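You operate a simulated robot arm through the tools that you are given. There is no shell and no other tool. Be economical: measure what you need, move in short steps, check, and stop when the job is done.

The job below is to be done with a simulated robot arm. You get a single attempt, and the scene is never put back.

TASK
Move the shaker's cloudy bottle to the blue mat and shake its settled one at 180 rpm.
Fine: turn the dial back to 0 when DONE lights.

It is judged by the outcome, as a careful person would: the job done as asked, and still so three seconds after it is handed in. It fails if anything else is knocked over, pushed out of place, dropped, spilled or broken.

THE ROBOT
A 7-joint arm with a two-finger parallel gripper, fixed in place. Base frame: the origin is at the foot of the arm, x ahead of it, y to its left, z up; the work surface is at about z = 0.003. Lengths are in m, angles in degrees, forces in N, time in s.
With the tool pointing down near the work surface it reaches from about 0.22 to 0.58 m from the base axis. Its first joint turns from -66.0 to 66.0 degrees. Payload 2.5 kg.
The tool frame sits at the grasp point between the pads (the TCP): z along the fingers, y along the line on which they close. The tips reach 0.023 m beyond it. Largest opening 0.094 m; finger width 0.038, thickness 0.01; the body of the gripper, 0.054 by 0.096 m, starts 0.039 m behind the TCP.
Orientation is that of the tool frame in the base frame, as a unit quaternion [x, y, z, w]. With the fingers straight down and closing along the base's y, the tool's x points along the base's -x, its y along +y and its z along -z.

THE INTERFACE
- The arm moves only by the tool send_rows. Its argument "motion" is one flat list of numbers, 7 for each row, row after row: the shift along the tool's x, y, z in units of 50 mm (1.0 is 50 mm), then the turn, a rotation vector about the tool's x, y, z in units of 4 degrees (1.0 is 4 degrees), then the closure, from 0 (fully open) to 1 (shut). In form: [x, y, z, wx, wy, wz, hand, x, y, z, wx, wy, wz, hand, ...]. A call has 1 to 12 rows; each row shifts and turns the commanded pose from where the row before left it, along the tool's axes as they then stand. A call with a number of a shift or a turn outside -1 to 1 is refused whole. A row lasts 0.2 s, in which the tool goes at most 0.05 m and 8.6 degrees; a call with a longer step from one row to the next is refused whole, and so is a gripper value outside its range. A pose out of reach is approached as far as the arm can. The call stops where the force on the tool passes 40 N (or 10 N more than at its start, if that is more) or the arm is blocked; 0.2 s more then pass. Each finger travels about 0.108 m/s and halts on what it meets, pressing with about 30 N; the grip force reading is that of the motor and also rises with nothing between the fingers. The clock runs only during rows and for 0.2 s after the last one: add rows that do not move to give the fingers time. The reply holds the time, the measured pose of the TCP, the force on the tool along the base axes, the opening and the grip force, in the units named above and with some noise, and new pictures: "views" is both (left out), scene, wrist or none.
- Cameras (640 x 400 px; columns grow to the right, rows downward): "scene" is fixed at [0.1296, -0.4186, 0.5367]; the picture's right is [0.73, -0.68, 0.00], its down [-0.44, -0.47, -0.77] and it looks along [0.52, 0.56, -0.64] (base axes); focal length 214 px, centre (320, 200). "wrist" rides on the gripper at [0.086, 0.016, -0.075] in the tool frame; the picture's right is [-0.18, 0.98, 0.00], its down [-0.58, -0.11, -0.81] and it looks along [-0.79, -0.15, 0.59] (tool axes); focal length 243 px, centre (320, 200). There is no depth. A picture from a camera that has moved, and an enlarged one, comes with that camera's place and axes in the base frame and with its lens.
- enlarge(camera, box): a new picture of the part [left, top, right, bottom] of that camera's present view, enlarged. No time passes.
- close_job(): hands the job in; it is judged then, once.

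Go step by step. Nothing tells you positions but the pictures and the camera data: compare them with the known pose of the tool, close in by small moves and look again before you grip or let go. The budget is 120 turns and 170 pictures, counting those below and the enlarged ones. Unless the task says otherwise, let go and move clear before handing in, and close with one line.

The tools are called after "Emit:" as name(argument=value, ...) on one line, values as JSON. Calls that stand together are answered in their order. send_rows: Moves the arm, as the interface text tells. Its arguments: {"type":"object","properties":{"motion":{"type":"array","items":{"type":"number"}},"views":{"type":"string","enum":["both","scene","wrist","none"]}},"required":["motion"]} The other tools are called the same way: enlarge (camera, box) takes an enlarged picture of a part of a camera's view; close_job () hands the job in.

At the start:

```text
time_s: 0.0
tool_pos: [0.4133, -0.1229, 0.3893]
ee_rot: [0.0, 1.0, 0.0, 0.0]
contact_force: [-1.1, -0.5, -0.7]
width: 0.0936
gripper_force: 0.1
```

scene: 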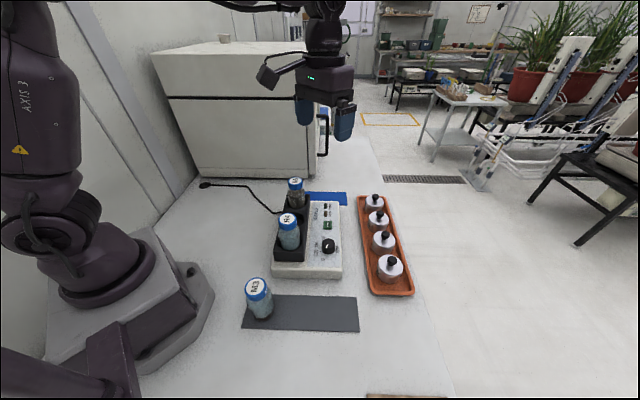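
wrist: 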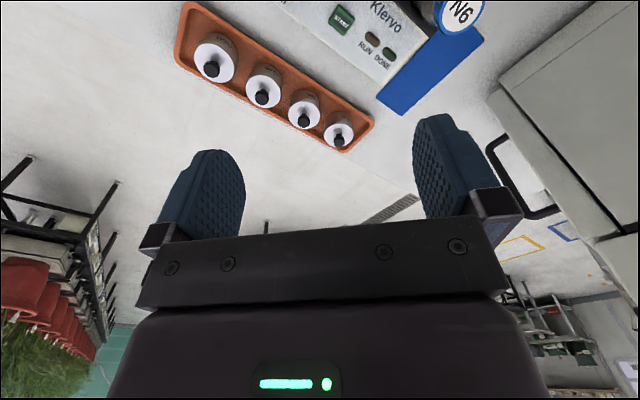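

I see a shaker with two bottles, a third bottle on a grey mat, a blue mat behind the shaker, and a tray of weights. I'll look closer first.

Emit:
enlarge(camera="scene", box=[260, 165, 360, 285])

Emit:
enlarge(camera="scene", box=[220, 260, 370, 340])

Emit:
enlarge(camera="scene", box=[300, 195, 350, 260])

```text
3.33 times, centred on (310, 225) of scene
camera zoom: at [0.1296, -0.4186, 0.5367], right [0.73, -0.68, 0.0], down [-0.44, -0.47, -0.77], along [0.52, 0.56, -0.64], focal length 715 px, centre (353, 117)
```

zoom: 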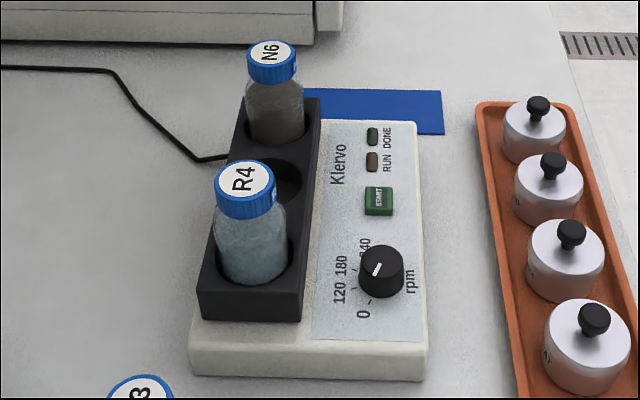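

```text
4.27 times, centred on (295, 300) of scene
camera zoom: at [0.1296, -0.4186, 0.5367], right [0.73, -0.68, 0.0], down [-0.44, -0.47, -0.77], along [0.52, 0.56, -0.64], focal length 915 px, centre (427, -227)
```

zoom: 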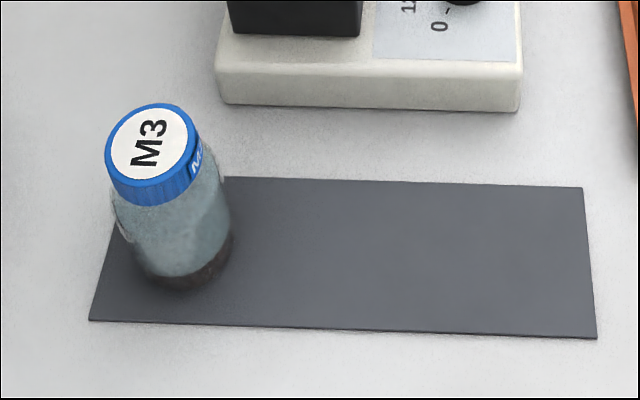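

```text
6.15 times, centred on (325, 228) of scene
camera zoom: at [0.1296, -0.4186, 0.5367], right [0.73, -0.68, 0.0], down [-0.44, -0.47, -0.77], along [0.52, 0.56, -0.64], focal length 1320 px, centre (289, 31)
```

zoom: 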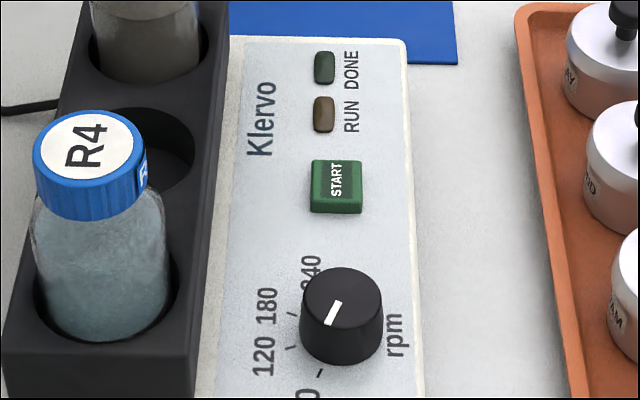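

The shaker holds N6, which is uniformly brownish and so the cloudy one, at about (0.425, 0.00, cap 0.19). It also holds R4, clear above, at about (0.31, -0.11). The rack row runs diagonally at about 45°, and the dial sits at 0. I'll pull back and turn the tool about 45° for a better look.

Emit:
send_rows(motion=[0.75, 0, 0, 0, 0, 0, 0, 0.75, 0, 0, 0, 0, 0, 0, 0.75, 0, 0, 0, 0, 0, 0, 0, 0, 0, 0, 0, -1, 0, 0, 0, 0, 0, 0, -1, 0, 0, 0, 0, 0, 0, -1, 0, 0, 0, 0, 0, 0, -1, 0, 0, 0, 0, 0, 0, -1, 0, 0, 0, 0, 0, 0, -1, 0, 0, 0, 0, 0, 0, -1, 0, 0, 0, 0, 0, 0, -1, 0, 0, 0, 0, 0, 0, -1, 0], views="none")

Emit:
send_rows(motion=[0, 0, 0, 0, 0, -1, 0, 0, 0, 0, 0, 0, -1, 0, 0, 0, 0, 0, 0, -0.25, 0])

```text
time_s: 2.6
tool_pos: [0.3017, -0.1222, 0.3897]
ee_rot: [-0.31, 0.951, 0.0, 0.0]
contact_force: [0.4, 0.3, 0.3]
width: 0.0937
gripper_force: 0.0
```

```text
time_s: 3.4
tool_pos: [0.3012, -0.1231, 0.3885]
ee_rot: [-0.383, 0.924, 0.0, 0.0]
contact_force: [-0.1, -0.4, 0.5]
width: 0.094
gripper_force: 0.1
camera wrist: at [0.2292, -0.1731, 0.4645], right [-0.57, 0.82, 0.0], down [0.49, 0.34, 0.81], along [0.66, 0.46, -0.59], focal length 243 px, centre (320, 200)
```

scene: 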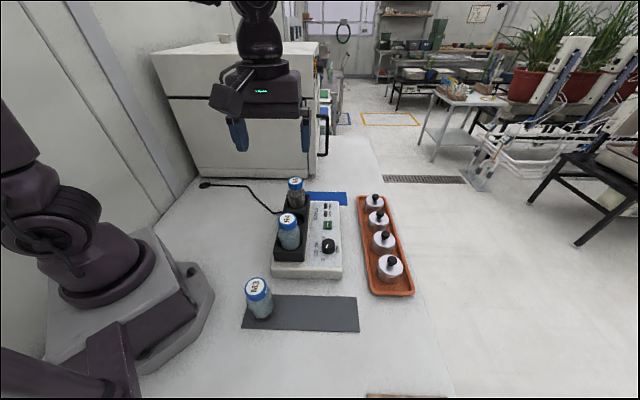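
wrist: 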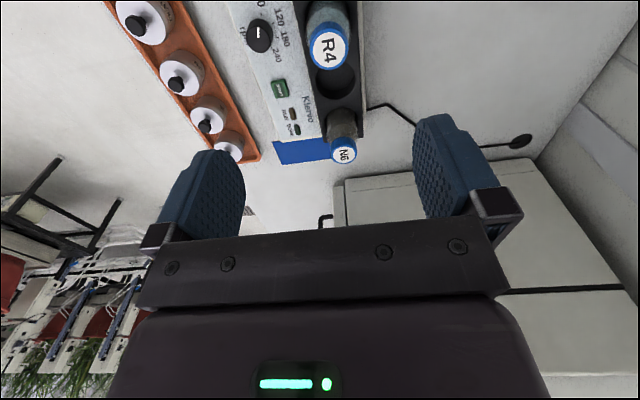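

N6 is at about (0.418, 0.00), R4 at about (0.312, -0.11), and the blue mat's left part is near (0.55, 0.065). Next I go above N6.

Emit:
send_rows(motion=[-0.68, 0.017, 0.5, 0, 0, 0, 0, -0.68, 0.017, 0.5, 0, 0, 0, 0, -0.68, 0.017, 0.5, 0, 0, 0, 0, -0.68, 0.017, 0.5, 0, 0, 0, 0, -0.68, 0.017, 0.5, 0, 0, 0, 0, 0, 0, 0, 0, 0, 0, 0])

```text
time_s: 4.8
tool_pos: [0.4184, 0.0024, 0.2638]
ee_rot: [-0.382, 0.924, 0.0, 0.001]
contact_force: [-0.4, -0.3, -0.8]
width: 0.0942
gripper_force: 0.0
camera wrist: at [0.3469, -0.0487, 0.3391], right [-0.57, 0.82, 0.0], down [0.49, 0.33, 0.81], along [0.67, 0.46, -0.59], focal length 243 px, centre (320, 200)
```

scene: 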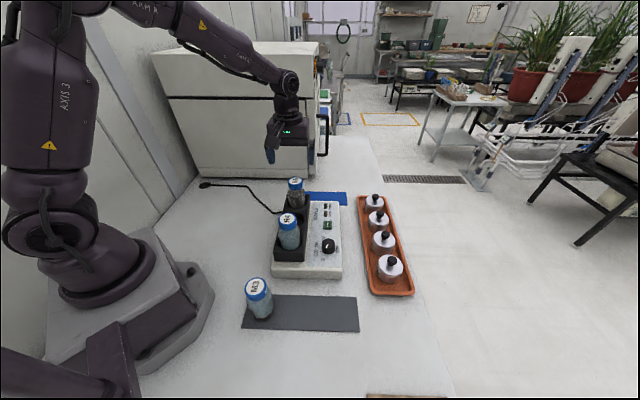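
wrist: 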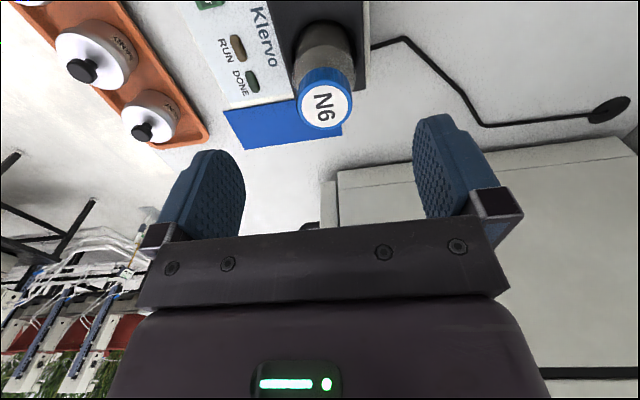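

N6's cap refines to about (0.427, 0.010, 0.18). I shift there and lower partway.

Emit:
send_rows(motion=[-0.23, -0.014, 0.3, 0, 0, 0, 0, 0, 0, 0.5, 0, 0, 0, 0, 0, 0, 0.6, 0, 0, 0, 0, 0, 0, 0, 0, 0, 0, 0])

```text
time_s: 5.8
tool_pos: [0.4276, 0.0094, 0.1929]
ee_rot: [-0.382, 0.924, 0.0, 0.0]
contact_force: [-0.4, 0.0, -0.6]
width: 0.0939
gripper_force: 0.0
camera wrist: at [0.3561, -0.0422, 0.2682], right [-0.56, 0.83, 0.0], down [0.49, 0.33, 0.81], along [0.67, 0.46, -0.59], focal length 243 px, centre (320, 200)
```

scene: 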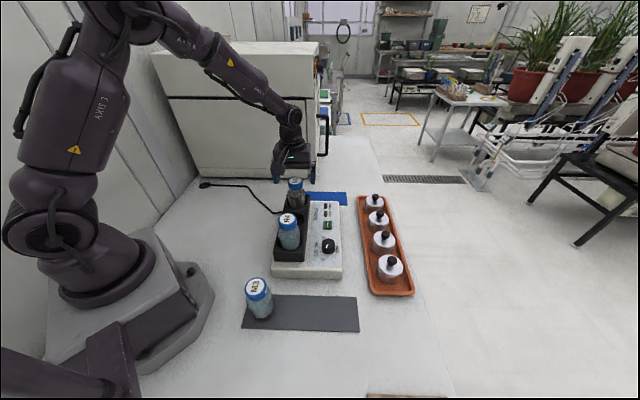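
wrist: 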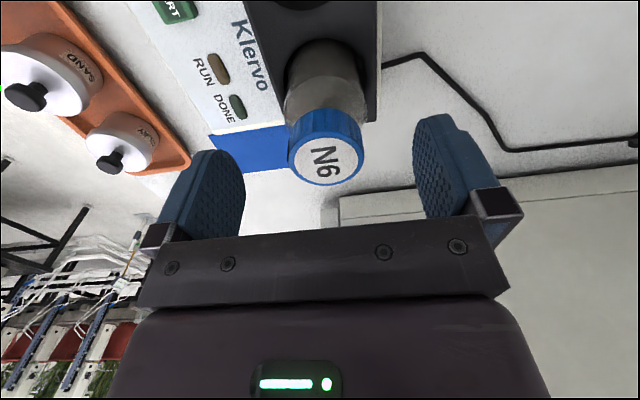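

Aligned. I lower to z≈0.145 and close.

Emit:
send_rows(motion=[0, 0, 0.48, 0, 0, 0, 0, 0, 0, 0.48, 0, 0, 0, 0, 0, 0, 0, 0, 0, 0, 0, 0, 0, 0, 0, 0, 0, 0.3, 0, 0, 0, 0, 0, 0, 0.5, 0, 0, 0, 0, 0, 0, 0.8, 0, 0, 0, 0, 0, 0, 0.8, 0, 0, 0, 0, 0, 0, 0.8])

```text
time_s: 7.6
tool_pos: [0.427, 0.0097, 0.1474]
ee_rot: [-0.383, 0.924, 0.0, 0.0]
contact_force: [0.1, 0.5, 0.5]
width: 0.0549
gripper_force: 30.5
camera wrist: at [0.3553, -0.0413, 0.2219], right [-0.57, 0.82, 0.0], down [0.49, 0.33, 0.81], along [0.67, 0.46, -0.59], focal length 243 px, centre (320, 200)
```

scene: 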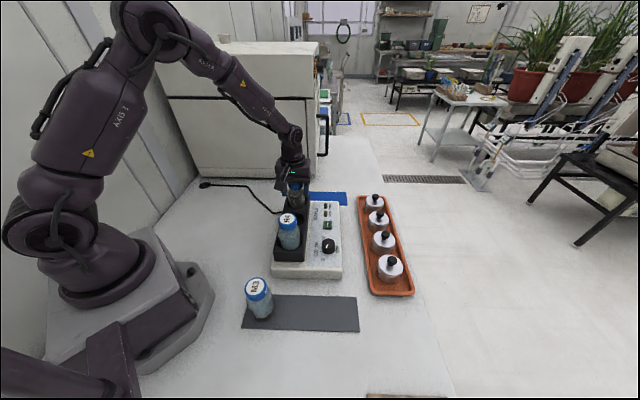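
wrist: 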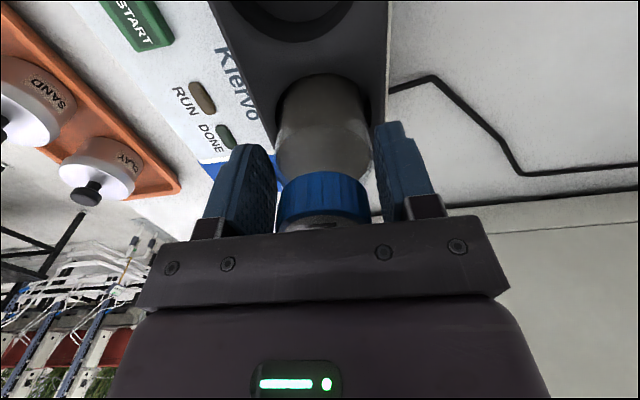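

Gripped (width 0.055, 30 N). I lift it straight up about 12 cm to clear the well.

Emit:
send_rows(motion=[0, 0, -0.3, 0, 0, 0, 0.8, 0, 0, -0.5, 0, 0, 0, 0.8, 0, 0, -0.6, 0, 0, 0, 0.8, 0, 0, -0.6, 0, 0, 0, 0.8, 0, 0, -0.4, 0, 0, 0, 0.8, 0, 0, 0, 0, 0, 0, 0.8])

```text
time_s: 9.0
tool_pos: [0.4286, 0.0103, 0.267]
ee_rot: [-0.383, 0.924, 0.0, 0.0]
contact_force: [0.5, -0.1, -2.9]
width: 0.0548
gripper_force: 30.1
camera wrist: at [0.3555, -0.0413, 0.341], right [-0.57, 0.82, 0.0], down [0.49, 0.33, 0.81], along [0.66, 0.46, -0.59], focal length 243 px, centre (320, 200)
```

scene: 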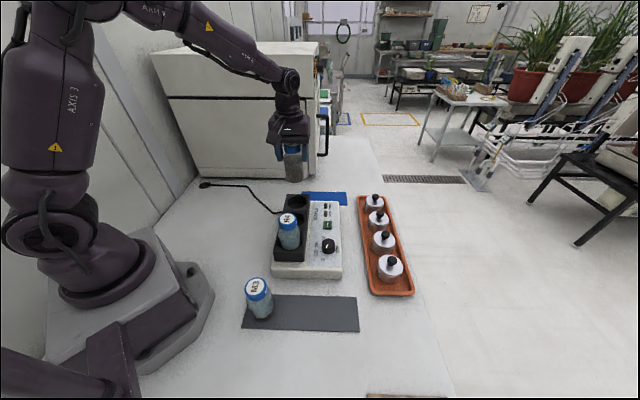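
wrist: 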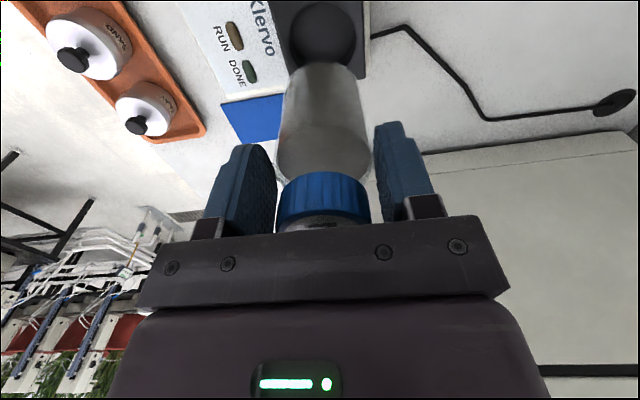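

The bottle is lifted and its bottom is clear of the shaker. I move across over the mat target at about (0.553, 0.074).

Emit:
send_rows(motion=[-0.532, -0.172, 0, 0, 0, 0, 0.8, -0.532, -0.172, 0, 0, 0, 0, 0.8, -0.532, -0.172, 0, 0, 0, 0, 0.8, -0.532, -0.172, 0, 0, 0, 0, 0.8, -0.532, -0.172, 0, 0, 0, 0, 0.8, 0, 0, 0, 0, 0, 0, 0.8])

Emit:
enlarge(camera="scene", box=[260, 110, 380, 220])

```text
time_s: 10.4
tool_pos: [0.5522, 0.0721, 0.2649]
ee_rot: [-0.383, 0.924, -0.001, -0.001]
contact_force: [-0.4, -0.2, -3.1]
width: 0.055
gripper_force: 29.7
camera wrist: at [0.4798, 0.0216, 0.3403], right [-0.57, 0.82, 0.0], down [0.49, 0.33, 0.81], along [0.66, 0.46, -0.59], focal length 243 px, centre (320, 200)
```

scene: 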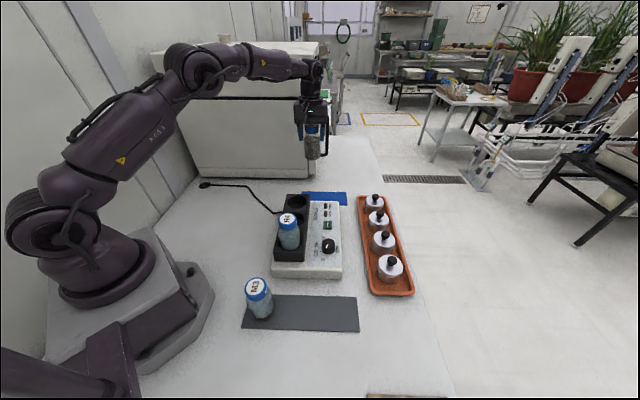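
wrist: 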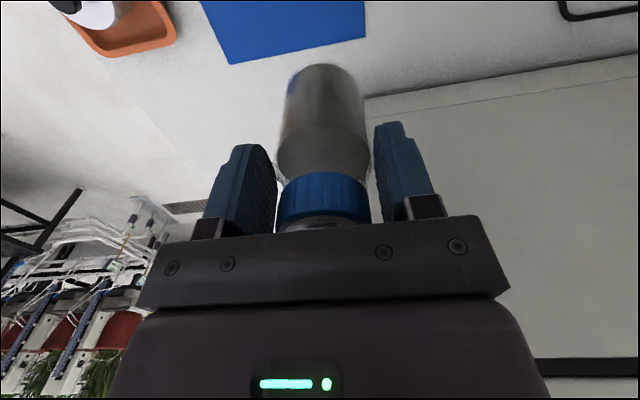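

```text
3.64 times, centred on (320, 165) of scene
camera zoom: at [0.1297, -0.4186, 0.5367], right [0.73, -0.68, 0.0], down [-0.44, -0.47, -0.77], along [0.52, 0.56, -0.64], focal length 780 px, centre (320, 327)
```

zoom: 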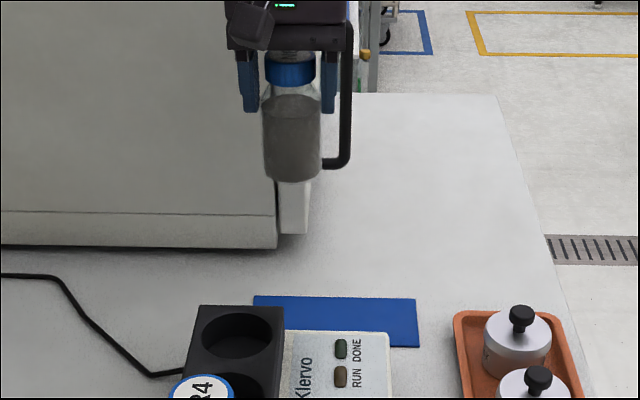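

The bottle is over the mat's left portion with its bottom about 0.088 below the TCP. I lower it to just above the mat.

Emit:
send_rows(motion=[0, 0, 0.62, 0, 0, 0, 0.8, 0, 0, 0.62, 0, 0, 0, 0.8, 0, 0, 0.62, 0, 0, 0, 0.8, 0, 0, 0.62, 0, 0, 0, 0.8, 0, 0, 0.62, 0, 0, 0, 0.8, 0, 0, 0, 0, 0, 0, 0.8])

Emit:
enlarge(camera="scene", box=[260, 130, 380, 220])

```text
time_s: 11.8
tool_pos: [0.5514, 0.0716, 0.1109]
ee_rot: [-0.383, 0.924, 0.0, 0.0]
contact_force: [-0.8, 0.2, -3.2]
width: 0.0549
gripper_force: 29.7
camera wrist: at [0.4792, 0.021, 0.1867], right [-0.57, 0.82, 0.0], down [0.49, 0.33, 0.81], along [0.67, 0.46, -0.59], focal length 243 px, centre (320, 200)
```

scene: 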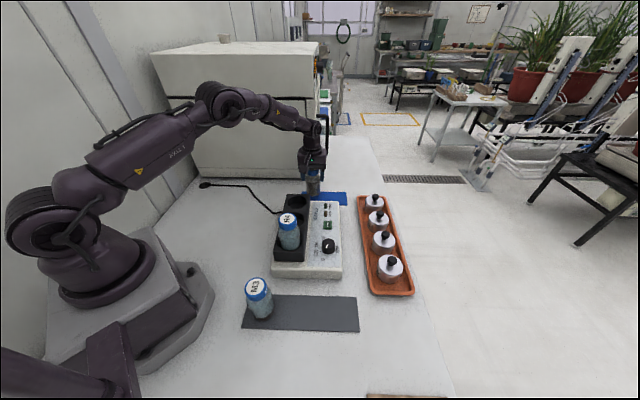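
wrist: 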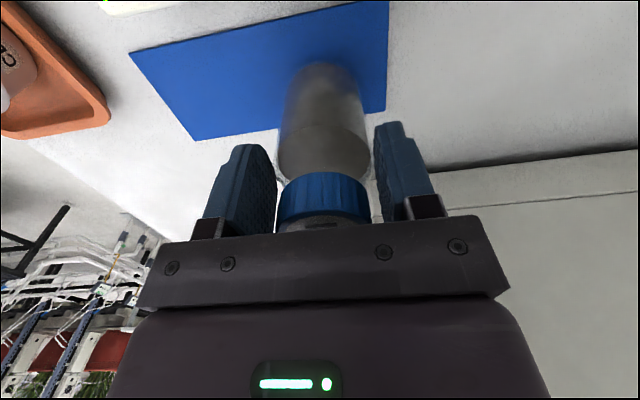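

```text
4.44 times, centred on (320, 175) of scene
camera zoom: at [0.1296, -0.4186, 0.5367], right [0.73, -0.68, 0.0], down [-0.44, -0.47, -0.77], along [0.52, 0.56, -0.64], focal length 953 px, centre (320, 311)
```

zoom: 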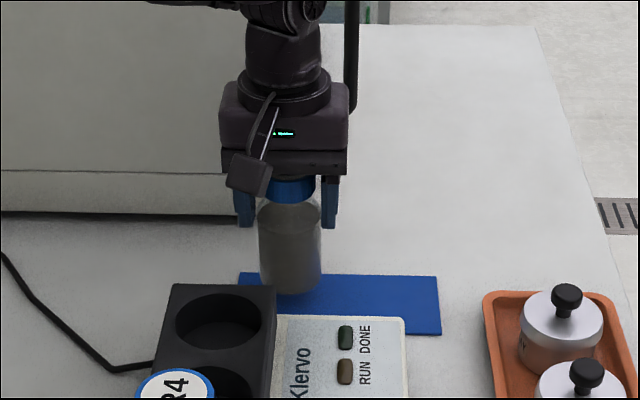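

Still in the air. I lower the last part in small steps.

Emit:
send_rows(motion=[0, 0, 0.1, 0, 0, 0, 0.8, 0, 0, 0.1, 0, 0, 0, 0.8, 0, 0, 0.08, 0, 0, 0, 0.8, 0, 0, 0.0, 0, 0, 0, 0.8], views="wrist")

```text
time_s: 12.8
tool_pos: [0.5497, 0.072, 0.0959]
ee_rot: [-0.382, 0.924, 0.0, 0.0]
contact_force: [-0.6, -0.5, -1.8]
width: 0.0548
gripper_force: 30.2
camera wrist: at [0.4791, 0.0215, 0.1723], right [-0.57, 0.82, 0.0], down [0.49, 0.33, 0.81], along [0.67, 0.46, -0.59], focal length 243 px, centre (320, 200)
```

wrist: 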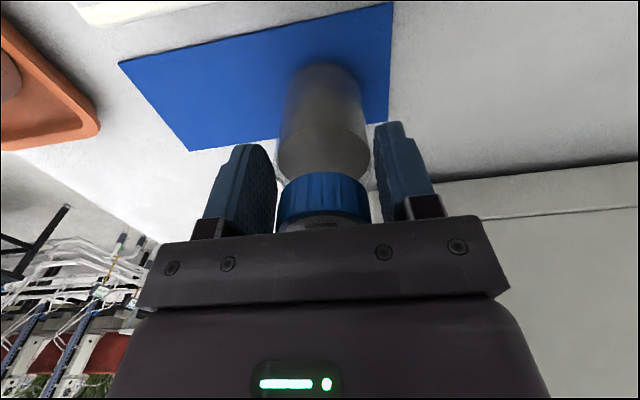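

Emit:
send_rows(motion=[0, 0, 0.05, 0, 0, 0, 0.8, 0, 0, 0, 0, 0, 0, 0.8], views="none")

Emit:
send_rows(motion=[0, 0, 0.05, 0, 0, 0, 0.8, 0, 0, 0, 0, 0, 0, 0.8], views="none")

```text
time_s: 13.4
tool_pos: [0.5506, 0.0727, 0.0935]
ee_rot: [-0.383, 0.924, 0.0, 0.0]
contact_force: [-0.2, 0.7, -3.3]
width: 0.0553
gripper_force: 29.9
```

```text
time_s: 14.0
tool_pos: [0.5517, 0.0727, 0.0906]
ee_rot: [-0.382, 0.924, 0.001, -0.001]
contact_force: [-6.7, 0.0, 8.9]
width: 0.0549
gripper_force: 30.2
```

Contact with the mat is felt at z≈0.091. I release and rise.

Emit:
send_rows(motion=[0, 0, -0.01, 0, 0, 0, 0.6, 0, 0, 0, 0, 0, 0, 0.3, 0, 0, 0, 0, 0, 0, 0.0, 0, 0, 0, 0, 0, 0, 0.0, 0, 0, -0.4, 0, 0, 0, 0, 0, 0, -0.6, 0, 0, 0, 0, 0, 0, -0.6, 0, 0, 0, 0, 0, 0, -0.8, 0, 0, 0, 0, 0, 0, 0, 0, 0, 0, 0])

```text
time_s: 16.0
tool_pos: [0.5514, 0.0704, 0.2122]
ee_rot: [-0.383, 0.924, 0.0, 0.0]
contact_force: [0.8, -0.2, -0.3]
width: 0.094
gripper_force: 0.0
camera wrist: at [0.4791, 0.0188, 0.2873], right [-0.57, 0.82, 0.0], down [0.49, 0.33, 0.81], along [0.66, 0.46, -0.59], focal length 243 px, centre (320, 200)
```

scene: 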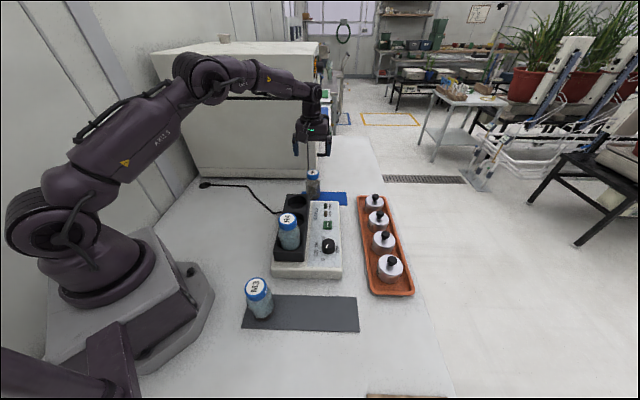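
wrist: 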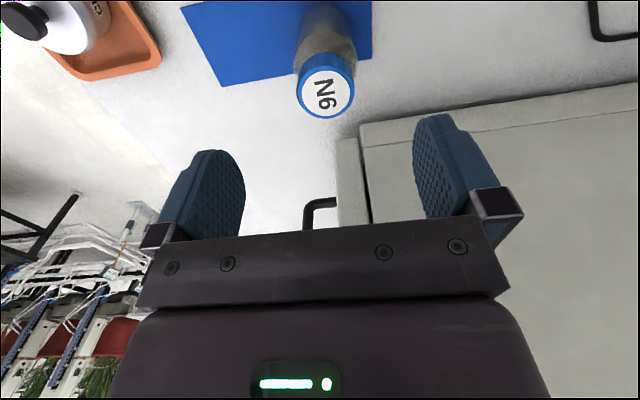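

N6 stands on the blue mat. Next I move above the dial, near (0.393, -0.166).

Emit:
send_rows(motion=[0.796, -0.157, 0, 0, 0, 0, 0.3, 0.796, -0.157, 0, 0, 0, 0, 0.3, 0.796, -0.157, 0, 0, 0, 0, 0.3, 0.796, -0.157, 0, 0, 0, 0, 0.3, 0.796, -0.157, 0, 0, 0, 0, 0.3, 0.796, -0.157, 0, 0, 0, 0, 0.3, 0.796, -0.157, 0, 0, 0, 0, 0.3, 0, 0, 0, 0, 0, 0, 0.3])

Emit:
enlarge(camera="scene", box=[300, 195, 350, 260])

Emit:
enlarge(camera="scene", box=[270, 150, 370, 220])

```text
time_s: 17.8
tool_pos: [0.3916, -0.1619, 0.2152]
ee_rot: [-0.384, 0.923, 0.001, 0.0]
contact_force: [-0.6, 0.5, 0.4]
width: 0.0661
gripper_force: 0.0
camera wrist: at [0.3191, -0.2136, 0.2895], right [-0.57, 0.82, 0.0], down [0.49, 0.33, 0.81], along [0.67, 0.46, -0.59], focal length 243 px, centre (320, 200)
```

scene: 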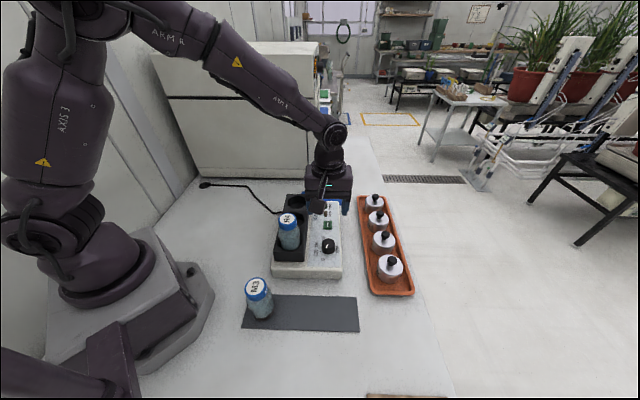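
wrist: 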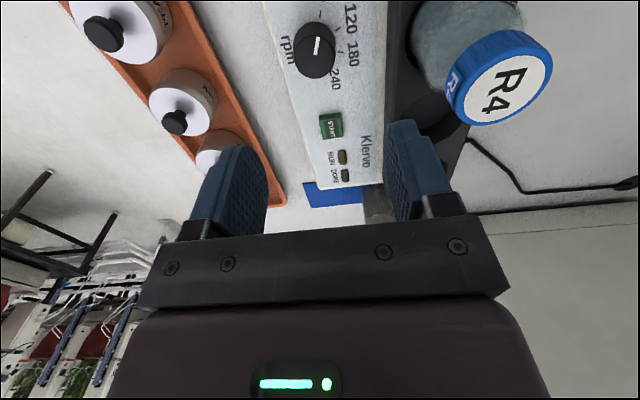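

```text
6.15 times, centred on (325, 228) of scene
camera zoom: at [0.1296, -0.4186, 0.5367], right [0.73, -0.68, 0.0], down [-0.44, -0.47, -0.77], along [0.52, 0.56, -0.64], focal length 1320 px, centre (289, 31)
```

zoom: 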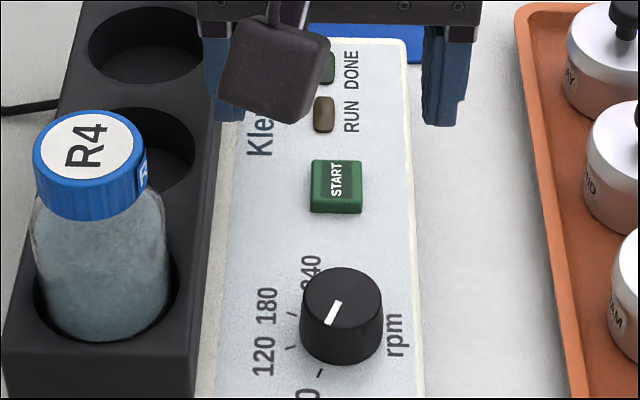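

```text
5.71 times, centred on (320, 185) of scene
camera zoom: at [0.1296, -0.4186, 0.5367], right [0.73, -0.68, 0.0], down [-0.44, -0.47, -0.77], along [0.52, 0.56, -0.64], focal length 1226 px, centre (320, 286)
```

zoom: 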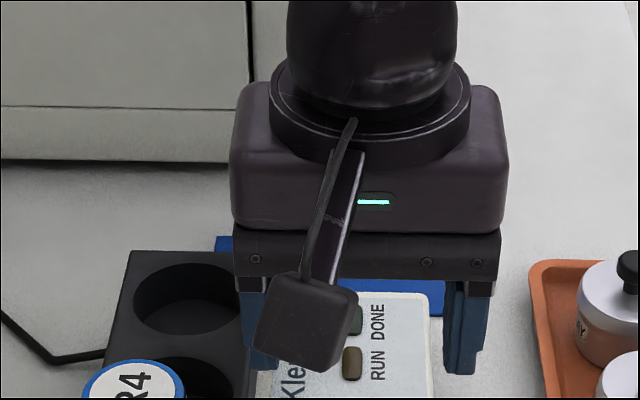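

Emit:
enlarge(camera="wrist", box=[260, 0, 400, 88])

```text
4.55 times, centred on (330, 44) of wrist
camera zoom: at [0.3191, -0.2136, 0.2895], right [-0.57, 0.82, 0.0], down [0.49, 0.33, 0.81], along [0.67, 0.46, -0.59], focal length 1103 px, centre (274, 909)
```

zoom: 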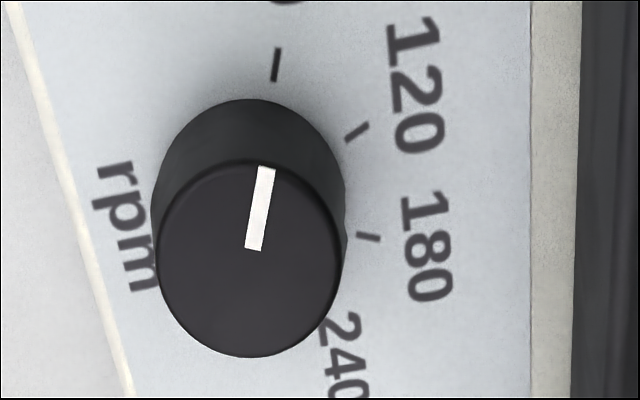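

The dial's axis is at about (0.395, -0.166), its top at z≈0.08. The pointer sits at 0 (azimuth 203°), and the 180 tick is near 103°, so I need about 100° clockwise seen from above. To keep the camera away from R4, I start from a larger yaw.

Emit:
send_rows(motion=[0.01, -0.106, 0, 0, 0, 0, 0.4, 0, 0, 0, 0, 0, -1, 0.4, 0, 0, 0, 0, 0, -1, 0.4, 0, 0, 0, 0, 0, -1, 0.4, 0, 0, 0, 0, 0, -1, 0.4, 0, 0, 0, 0, 0, -1, 0.4, 0, 0, 0, 0, 0, -1, 0.4, 0, 0, 0, 0, 0, -1, 0.4, 0, 0, 0, 0, 0, -1, 0.4, 0, 0, 0, 0, 0, -1, 0.4, 0, 0, 0, 0, 0, -1, 0.4, 0, 0, 0, 0, 0, -1, 0.4])

```text
time_s: 20.4
tool_pos: [0.3955, -0.1672, 0.2133]
ee_rot: [-0.702, 0.712, 0.0, 0.0]
contact_force: [0.1, 0.6, 1.0]
width: 0.0562
gripper_force: 0.0
camera wrist: at [0.3792, -0.2545, 0.2881], right [-0.98, 0.2, 0.0], down [0.12, 0.58, 0.81], along [0.16, 0.79, -0.59], focal length 243 px, centre (320, 200)
```

scene: 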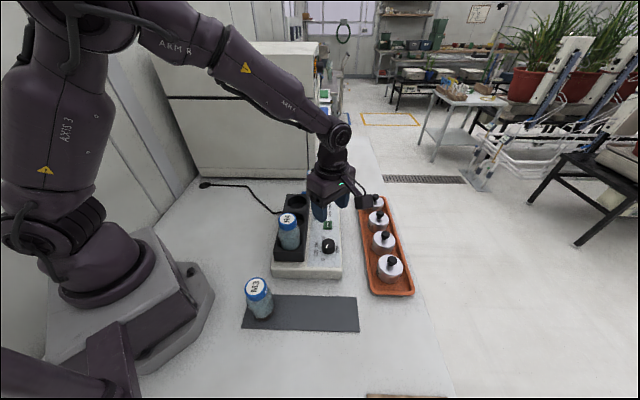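
wrist: 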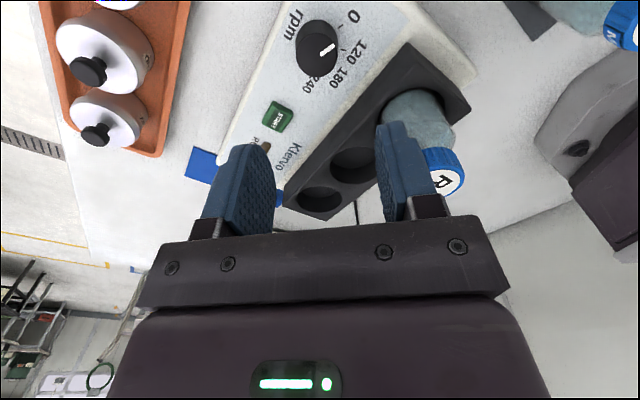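

Emit:
send_rows(motion=[0, 0, 0, 0, 0, -1, 0.4, 0, 0, 0, 0, 0, -1, 0.4, 0, 0, 0, 0, 0, -1, 0.4, 0, 0, 0, 0, 0, -1, 0.4, 0, 0, 0, 0, 0, -1, 0.4, 0, 0, 0.6, 0, 0, 0, 0.4, 0, 0, 0, 0, 0, 0, 0.4])

Emit:
enlarge(camera="wrist", box=[240, 0, 420, 113])

```text
time_s: 22.0
tool_pos: [0.3972, -0.1661, 0.1831]
ee_rot: [0.814, -0.58, 0.001, -0.001]
contact_force: [-0.2, 0.7, 0.3]
width: 0.0565
gripper_force: 0.0
camera wrist: at [0.409, -0.2551, 0.2583], right [-0.99, -0.15, 0.0], down [-0.09, 0.59, 0.81], along [-0.12, 0.8, -0.59], focal length 243 px, centre (320, 200)
```

scene: 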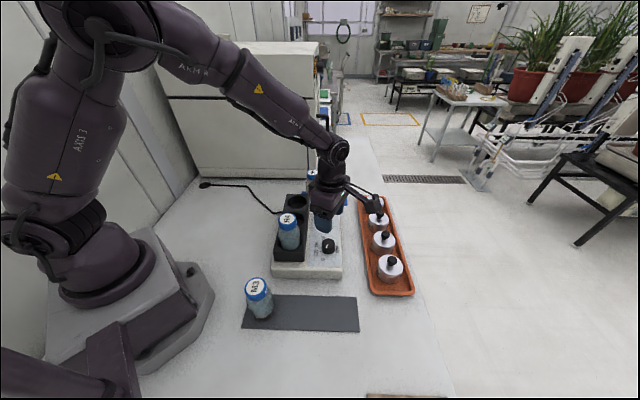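
wrist: 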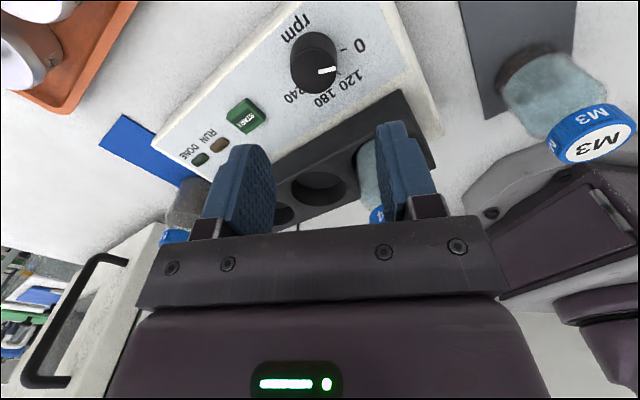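

```text
3.54 times, centred on (330, 56) of wrist
camera zoom: at [0.409, -0.2551, 0.2583], right [-0.99, -0.15, 0.0], down [-0.09, 0.59, 0.81], along [-0.12, 0.8, -0.59], focal length 859 px, centre (285, 708)
```

zoom: 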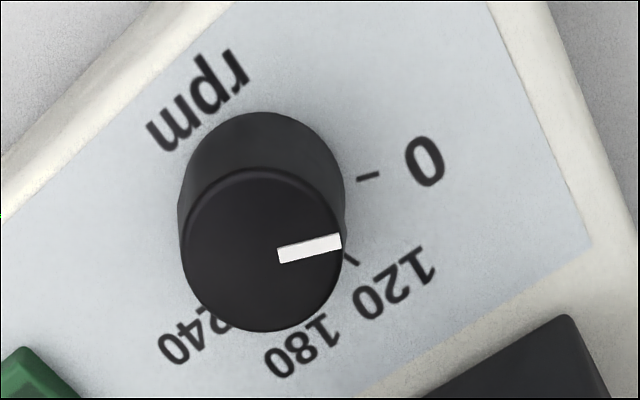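

The rays from three views agree on the dial axis at (0.400, -0.163) with its top at z≈0.07. The ticks sit about 45° apart, so 180 needs about 90° clockwise. I centre and descend partway.

Emit:
send_rows(motion=[-0.037, -0.076, 0.5, 0, 0, 0, 0.4, 0, 0, 0.6, 0, 0, 0, 0.4, 0, 0, 0.5, 0, 0, 0, 0.4, 0, 0, 0, 0, 0, 0, 0.4])

Emit:
enlarge(camera="scene", box=[270, 190, 390, 280])

```text
time_s: 23.0
tool_pos: [0.3999, -0.1626, 0.1012]
ee_rot: [0.814, -0.58, 0.0, 0.0]
contact_force: [-0.5, 0.4, 1.1]
width: 0.0566
gripper_force: 0.1
camera wrist: at [0.4124, -0.252, 0.1775], right [-0.99, -0.15, 0.0], down [-0.09, 0.59, 0.81], along [-0.12, 0.8, -0.59], focal length 243 px, centre (320, 200)
```

scene: 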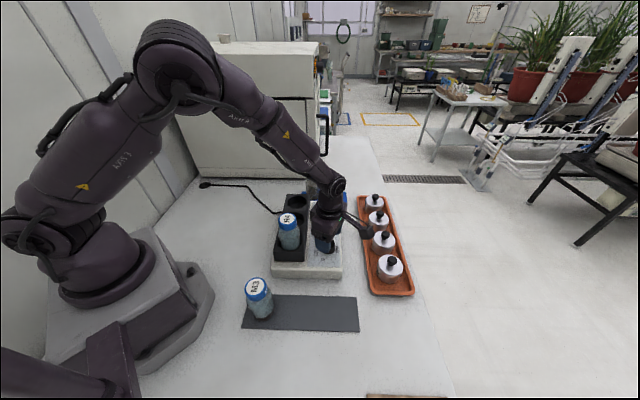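
wrist: 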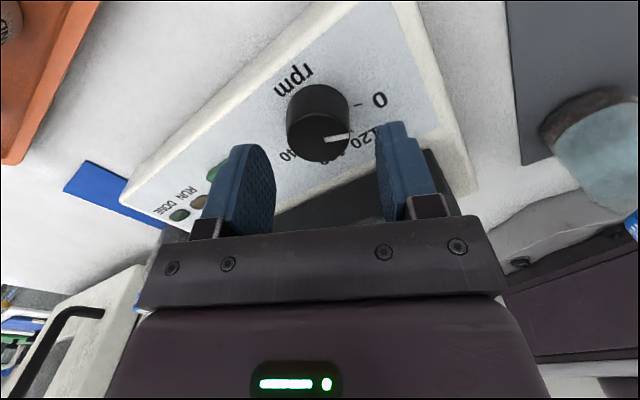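

```text
4.44 times, centred on (330, 235) of scene
camera zoom: at [0.1296, -0.4186, 0.5367], right [0.73, -0.68, 0.0], down [-0.44, -0.47, -0.77], along [0.52, 0.56, -0.64], focal length 953 px, centre (276, 44)
```

zoom: 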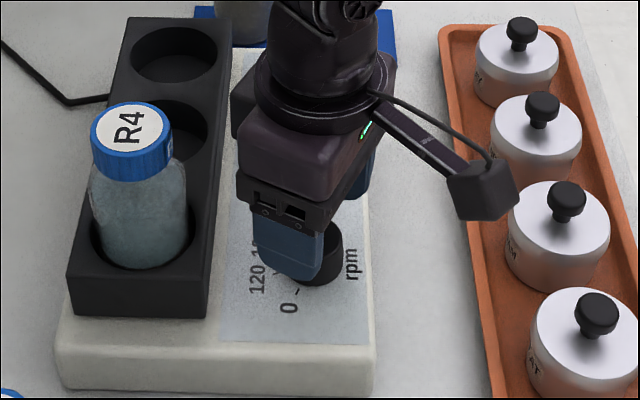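

Well centred over the dial. I descend 23 mm and grip it.

Emit:
send_rows(motion=[0, 0, 0.25, 0, 0, 0, 0.4, 0, 0, 0.22, 0, 0, 0, 0.4, 0, 0, 0, 0, 0, 0, 0.4, 0, 0, 0, 0, 0, 0, 0.6, 0, 0, 0, 0, 0, 0, 0.8, 0, 0, 0, 0, 0, 0, 0.8])

Emit:
enlarge(camera="wrist", box=[200, 20, 440, 220])

```text
time_s: 24.4
tool_pos: [0.401, -0.1622, 0.0803]
ee_rot: [0.814, -0.58, 0.002, -0.001]
contact_force: [13.2, 1.8, -7.5]
width: 0.0362
gripper_force: 44.8
camera wrist: at [0.4132, -0.2514, 0.1553], right [-0.99, -0.15, 0.0], down [-0.09, 0.58, 0.81], along [-0.12, 0.8, -0.59], focal length 243 px, centre (320, 200)
```

scene: 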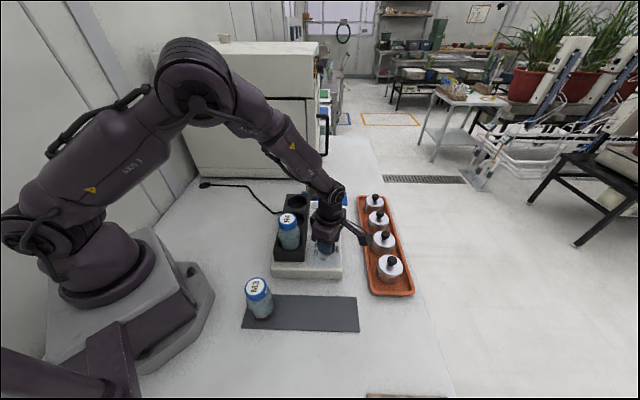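
wrist: 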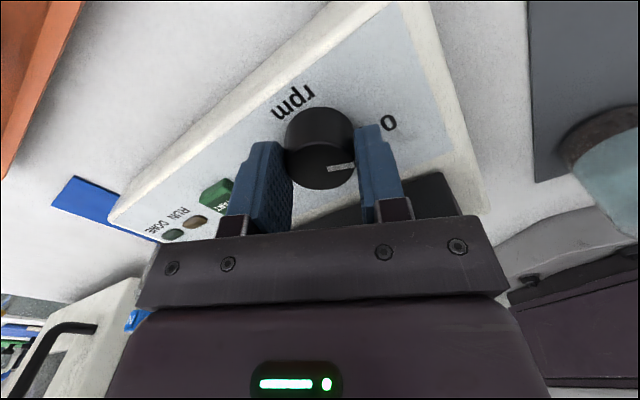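

```text
2.00 times, centred on (320, 120) of wrist
camera zoom: at [0.4132, -0.2514, 0.1553], right [-0.99, -0.15, 0.0], down [-0.09, 0.58, 0.81], along [-0.12, 0.8, -0.59], focal length 485 px, centre (320, 360)
```

zoom: 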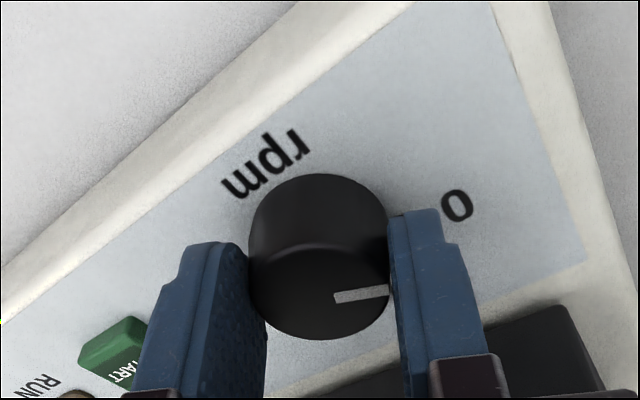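

Gripped (0.036 wide), with a small side load in +x. I shift 1 mm to relieve it, then turn clockwise 44° and check.

Emit:
send_rows(motion=[0, -0.025, 0, 0, 0, 0, 0.8, 0, 0, 0, 0, 0, 1, 0.8, 0, 0, 0, 0, 0, 1, 0.8, 0, 0, 0, 0, 0, 1, 0.8, 0, 0, 0, 0, 0, 1, 0.8, 0, 0, 0, 0, 0, 1, 0.8, 0, 0, 0, 0, 0, 1, 0.8, 0, 0, 0, 0, 0, 1, 0.8, 0, 0, 0, 0, 0, 1, 0.8, 0, 0, 0, 0, 0, 1, 0.8, 0, 0, 0, 0, 0, 1, 0.8, 0, 0, 0, 0, 0, 1, 0.8])

Emit:
enlarge(camera="wrist", box=[200, 20, 440, 220])

```text
time_s: 25.7
tool_pos: [0.3999, -0.1635, 0.0806]
ee_rot: [0.722, -0.692, 0.0, 0.0]
contact_force: [-1.4, 0.6, 1.6]
width: 0.0364
gripper_force: 44.9
stopped in row 6: the force on the tool passed its limit (the readings are from after the stop); the commanded pose is now the measured one
camera wrist: at [0.388, -0.2516, 0.1552], right [-0.99, 0.14, 0.0], down [0.09, 0.58, 0.81], along [0.11, 0.8, -0.59], focal length 243 px, centre (320, 200)
```

scene: 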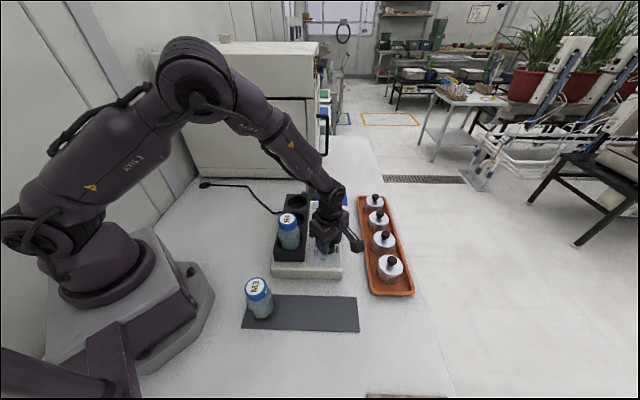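
wrist: 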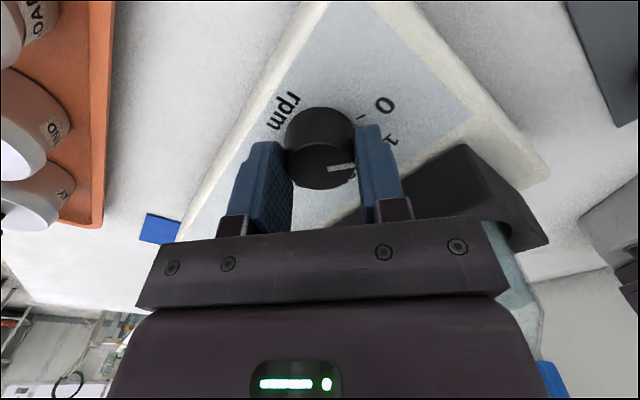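

```text
2.00 times, centred on (320, 120) of wrist
camera zoom: at [0.388, -0.2516, 0.1552], right [-0.99, 0.14, 0.0], down [0.09, 0.58, 0.81], along [0.11, 0.8, -0.59], focal length 485 px, centre (320, 360)
```

zoom: 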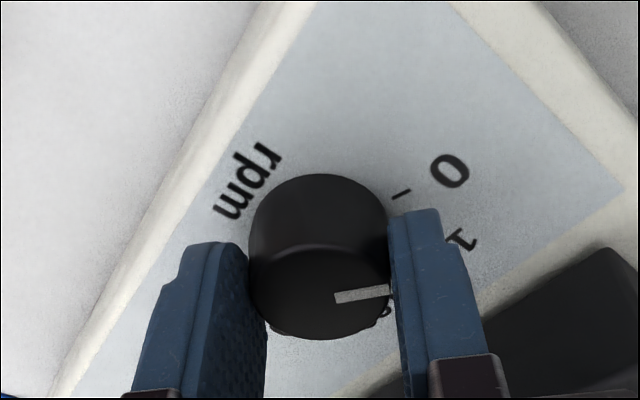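

It turned about 17°, then stopped on force, probably from being slightly off-axis. The commanded pose is now relaxed, so I continue more slowly.

Emit:
send_rows(motion=[0, 0, 0, 0, 0, 0.5, 0.8, 0, 0, 0, 0, 0, 0.5, 0.8, 0, 0, 0, 0, 0, 0.5, 0.8, 0, 0, 0, 0, 0, 0.5, 0.8, 0, 0, 0, 0, 0, 0.5, 0.8, 0, 0, 0, 0, 0, 0.5, 0.8], views="wrist")

```text
time_s: 27.1
tool_pos: [0.3994, -0.1636, 0.0794]
ee_rot: [-0.645, 0.764, 0.001, -0.001]
contact_force: [-4.0, 2.5, 9.5]
width: 0.0358
gripper_force: 44.5
camera wrist: at [0.3698, -0.247, 0.1551], right [-0.94, 0.35, 0.0], down [0.21, 0.55, 0.81], along [0.28, 0.76, -0.59], focal length 243 px, centre (320, 200)
```

wrist: 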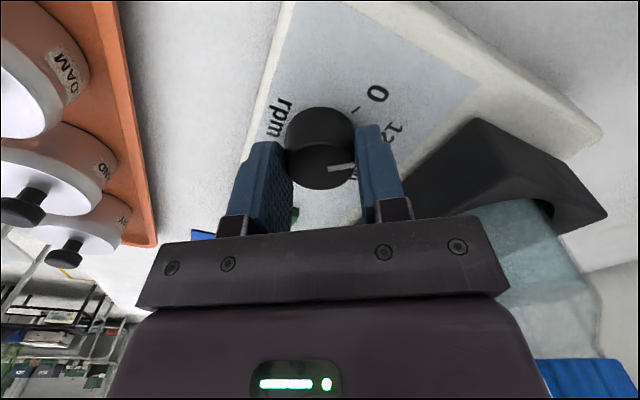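

It follows smoothly; yaw is now 80°, starting from 109°. I continue.

Emit:
send_rows(motion=[0, 0, 0, 0, 0, 0.6, 0.8, 0, 0, 0, 0, 0, 0.6, 0.8, 0, 0, 0, 0, 0, 0.6, 0.8, 0, 0, 0, 0, 0, 0.6, 0.8, 0, 0, 0, 0, 0, 0.6, 0.8, 0, 0, 0, 0, 0, 0.6, 0.8, 0, 0, 0, 0, 0, 0.6, 0.8, 0, 0, 0, 0, 0, 0.6, 0.8], views="wrist")

```text
time_s: 28.9
tool_pos: [0.3996, -0.1639, 0.0789]
ee_rot: [-0.509, 0.861, 0.0, -0.001]
contact_force: [-2.1, -1.3, -3.9]
width: 0.036
gripper_force: 44.6
camera wrist: at [0.3443, -0.2323, 0.1553], right [-0.77, 0.64, 0.0], down [0.38, 0.46, 0.81], along [0.51, 0.62, -0.59], focal length 243 px, centre (320, 200)
```

wrist: 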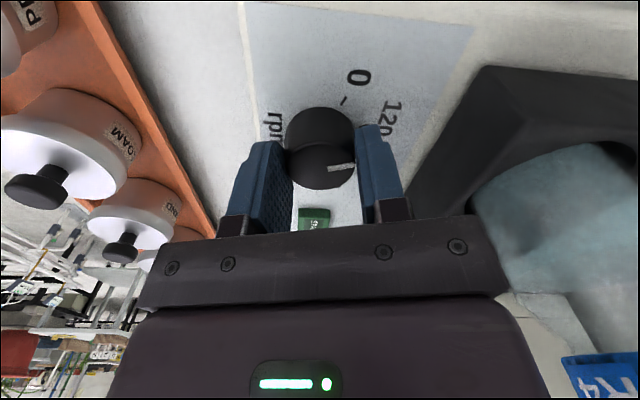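

Emit:
send_rows(motion=[0, 0, 0, 0, 0, 0.75, 0.8, 0, 0, 0, 0, 0, 0.75, 0.8, 0, 0, 0, 0, 0, 0.75, 0.8, 0, 0, 0, 0, 0, 0.75, 0.8, 0, 0, 0, 0, 0, 0.75, 0.8, 0, 0, 0, 0, 0, 0.75, 0.8, 0, 0, 0, 0, 0, 0.75, 0.8, 0, 0, 0, 0, 0, 0.75, 0.8, 0, 0, 0, 0, 0, 0.75, 0.8, 0, 0, 0, 0, 0, 0.75, 0.8, 0, 0, 0, 0, 0, 0.75, 0.8, 0, 0, 0, 0, 0, 0, 0.8])

Emit:
enlarge(camera="wrist", box=[200, 20, 440, 220])

Emit:
enlarge(camera="scene", box=[270, 190, 390, 280])

```text
time_s: 31.5
tool_pos: [0.3991, -0.1625, 0.0799]
ee_rot: [-0.243, 0.97, 0.001, -0.001]
contact_force: [-19.6, 1.5, 16.4]
width: 0.0359
gripper_force: 45.3
camera wrist: at [0.3163, -0.1907, 0.1555], right [-0.3, 0.95, 0.0], down [0.57, 0.18, 0.8], along [0.77, 0.24, -0.59], focal length 243 px, centre (320, 200)
```

scene: 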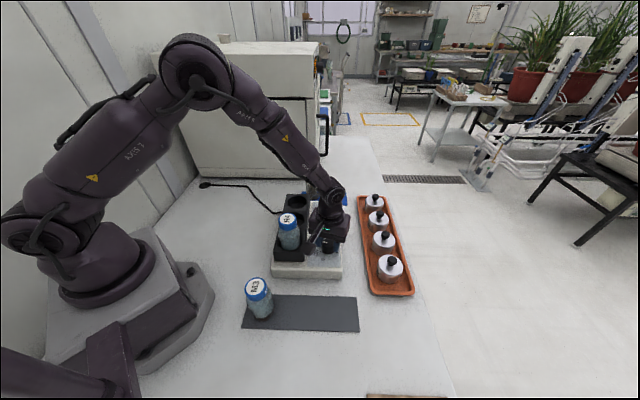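
wrist: 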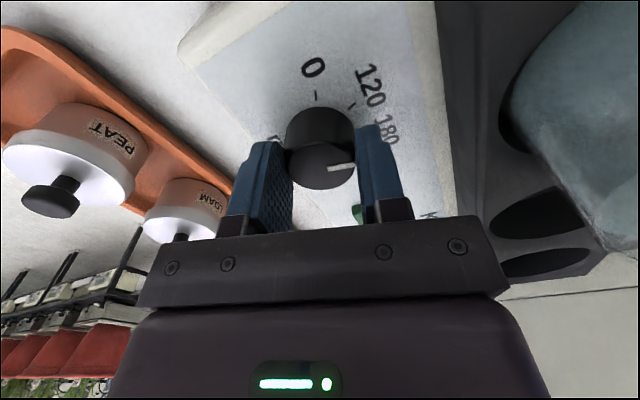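

```text
2.00 times, centred on (320, 120) of wrist
camera zoom: at [0.3163, -0.1907, 0.1555], right [-0.3, 0.95, 0.0], down [0.57, 0.18, 0.8], along [0.77, 0.24, -0.59], focal length 485 px, centre (320, 360)
```

zoom: 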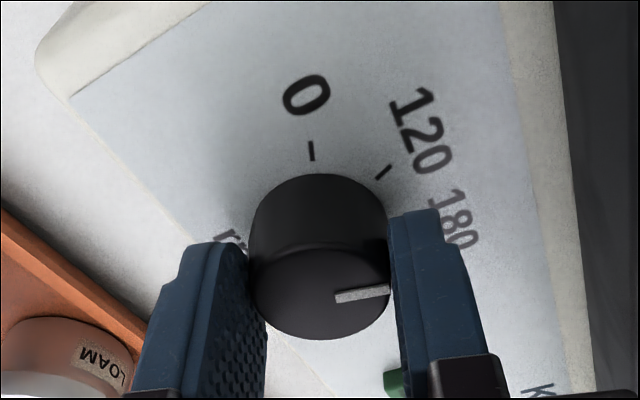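

```text
4.44 times, centred on (330, 235) of scene
camera zoom: at [0.1296, -0.4186, 0.5367], right [0.73, -0.68, 0.0], down [-0.44, -0.47, -0.77], along [0.52, 0.56, -0.64], focal length 953 px, centre (276, 44)
```

zoom: 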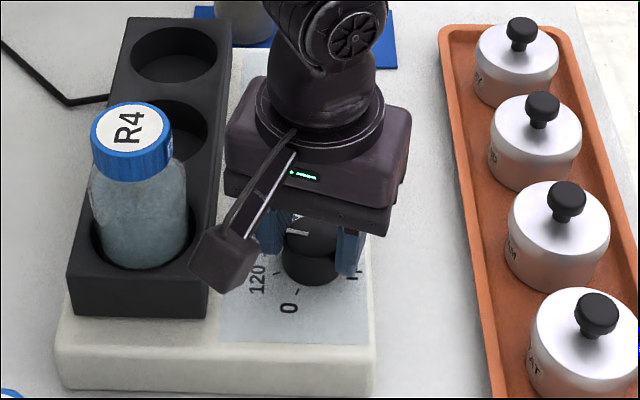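

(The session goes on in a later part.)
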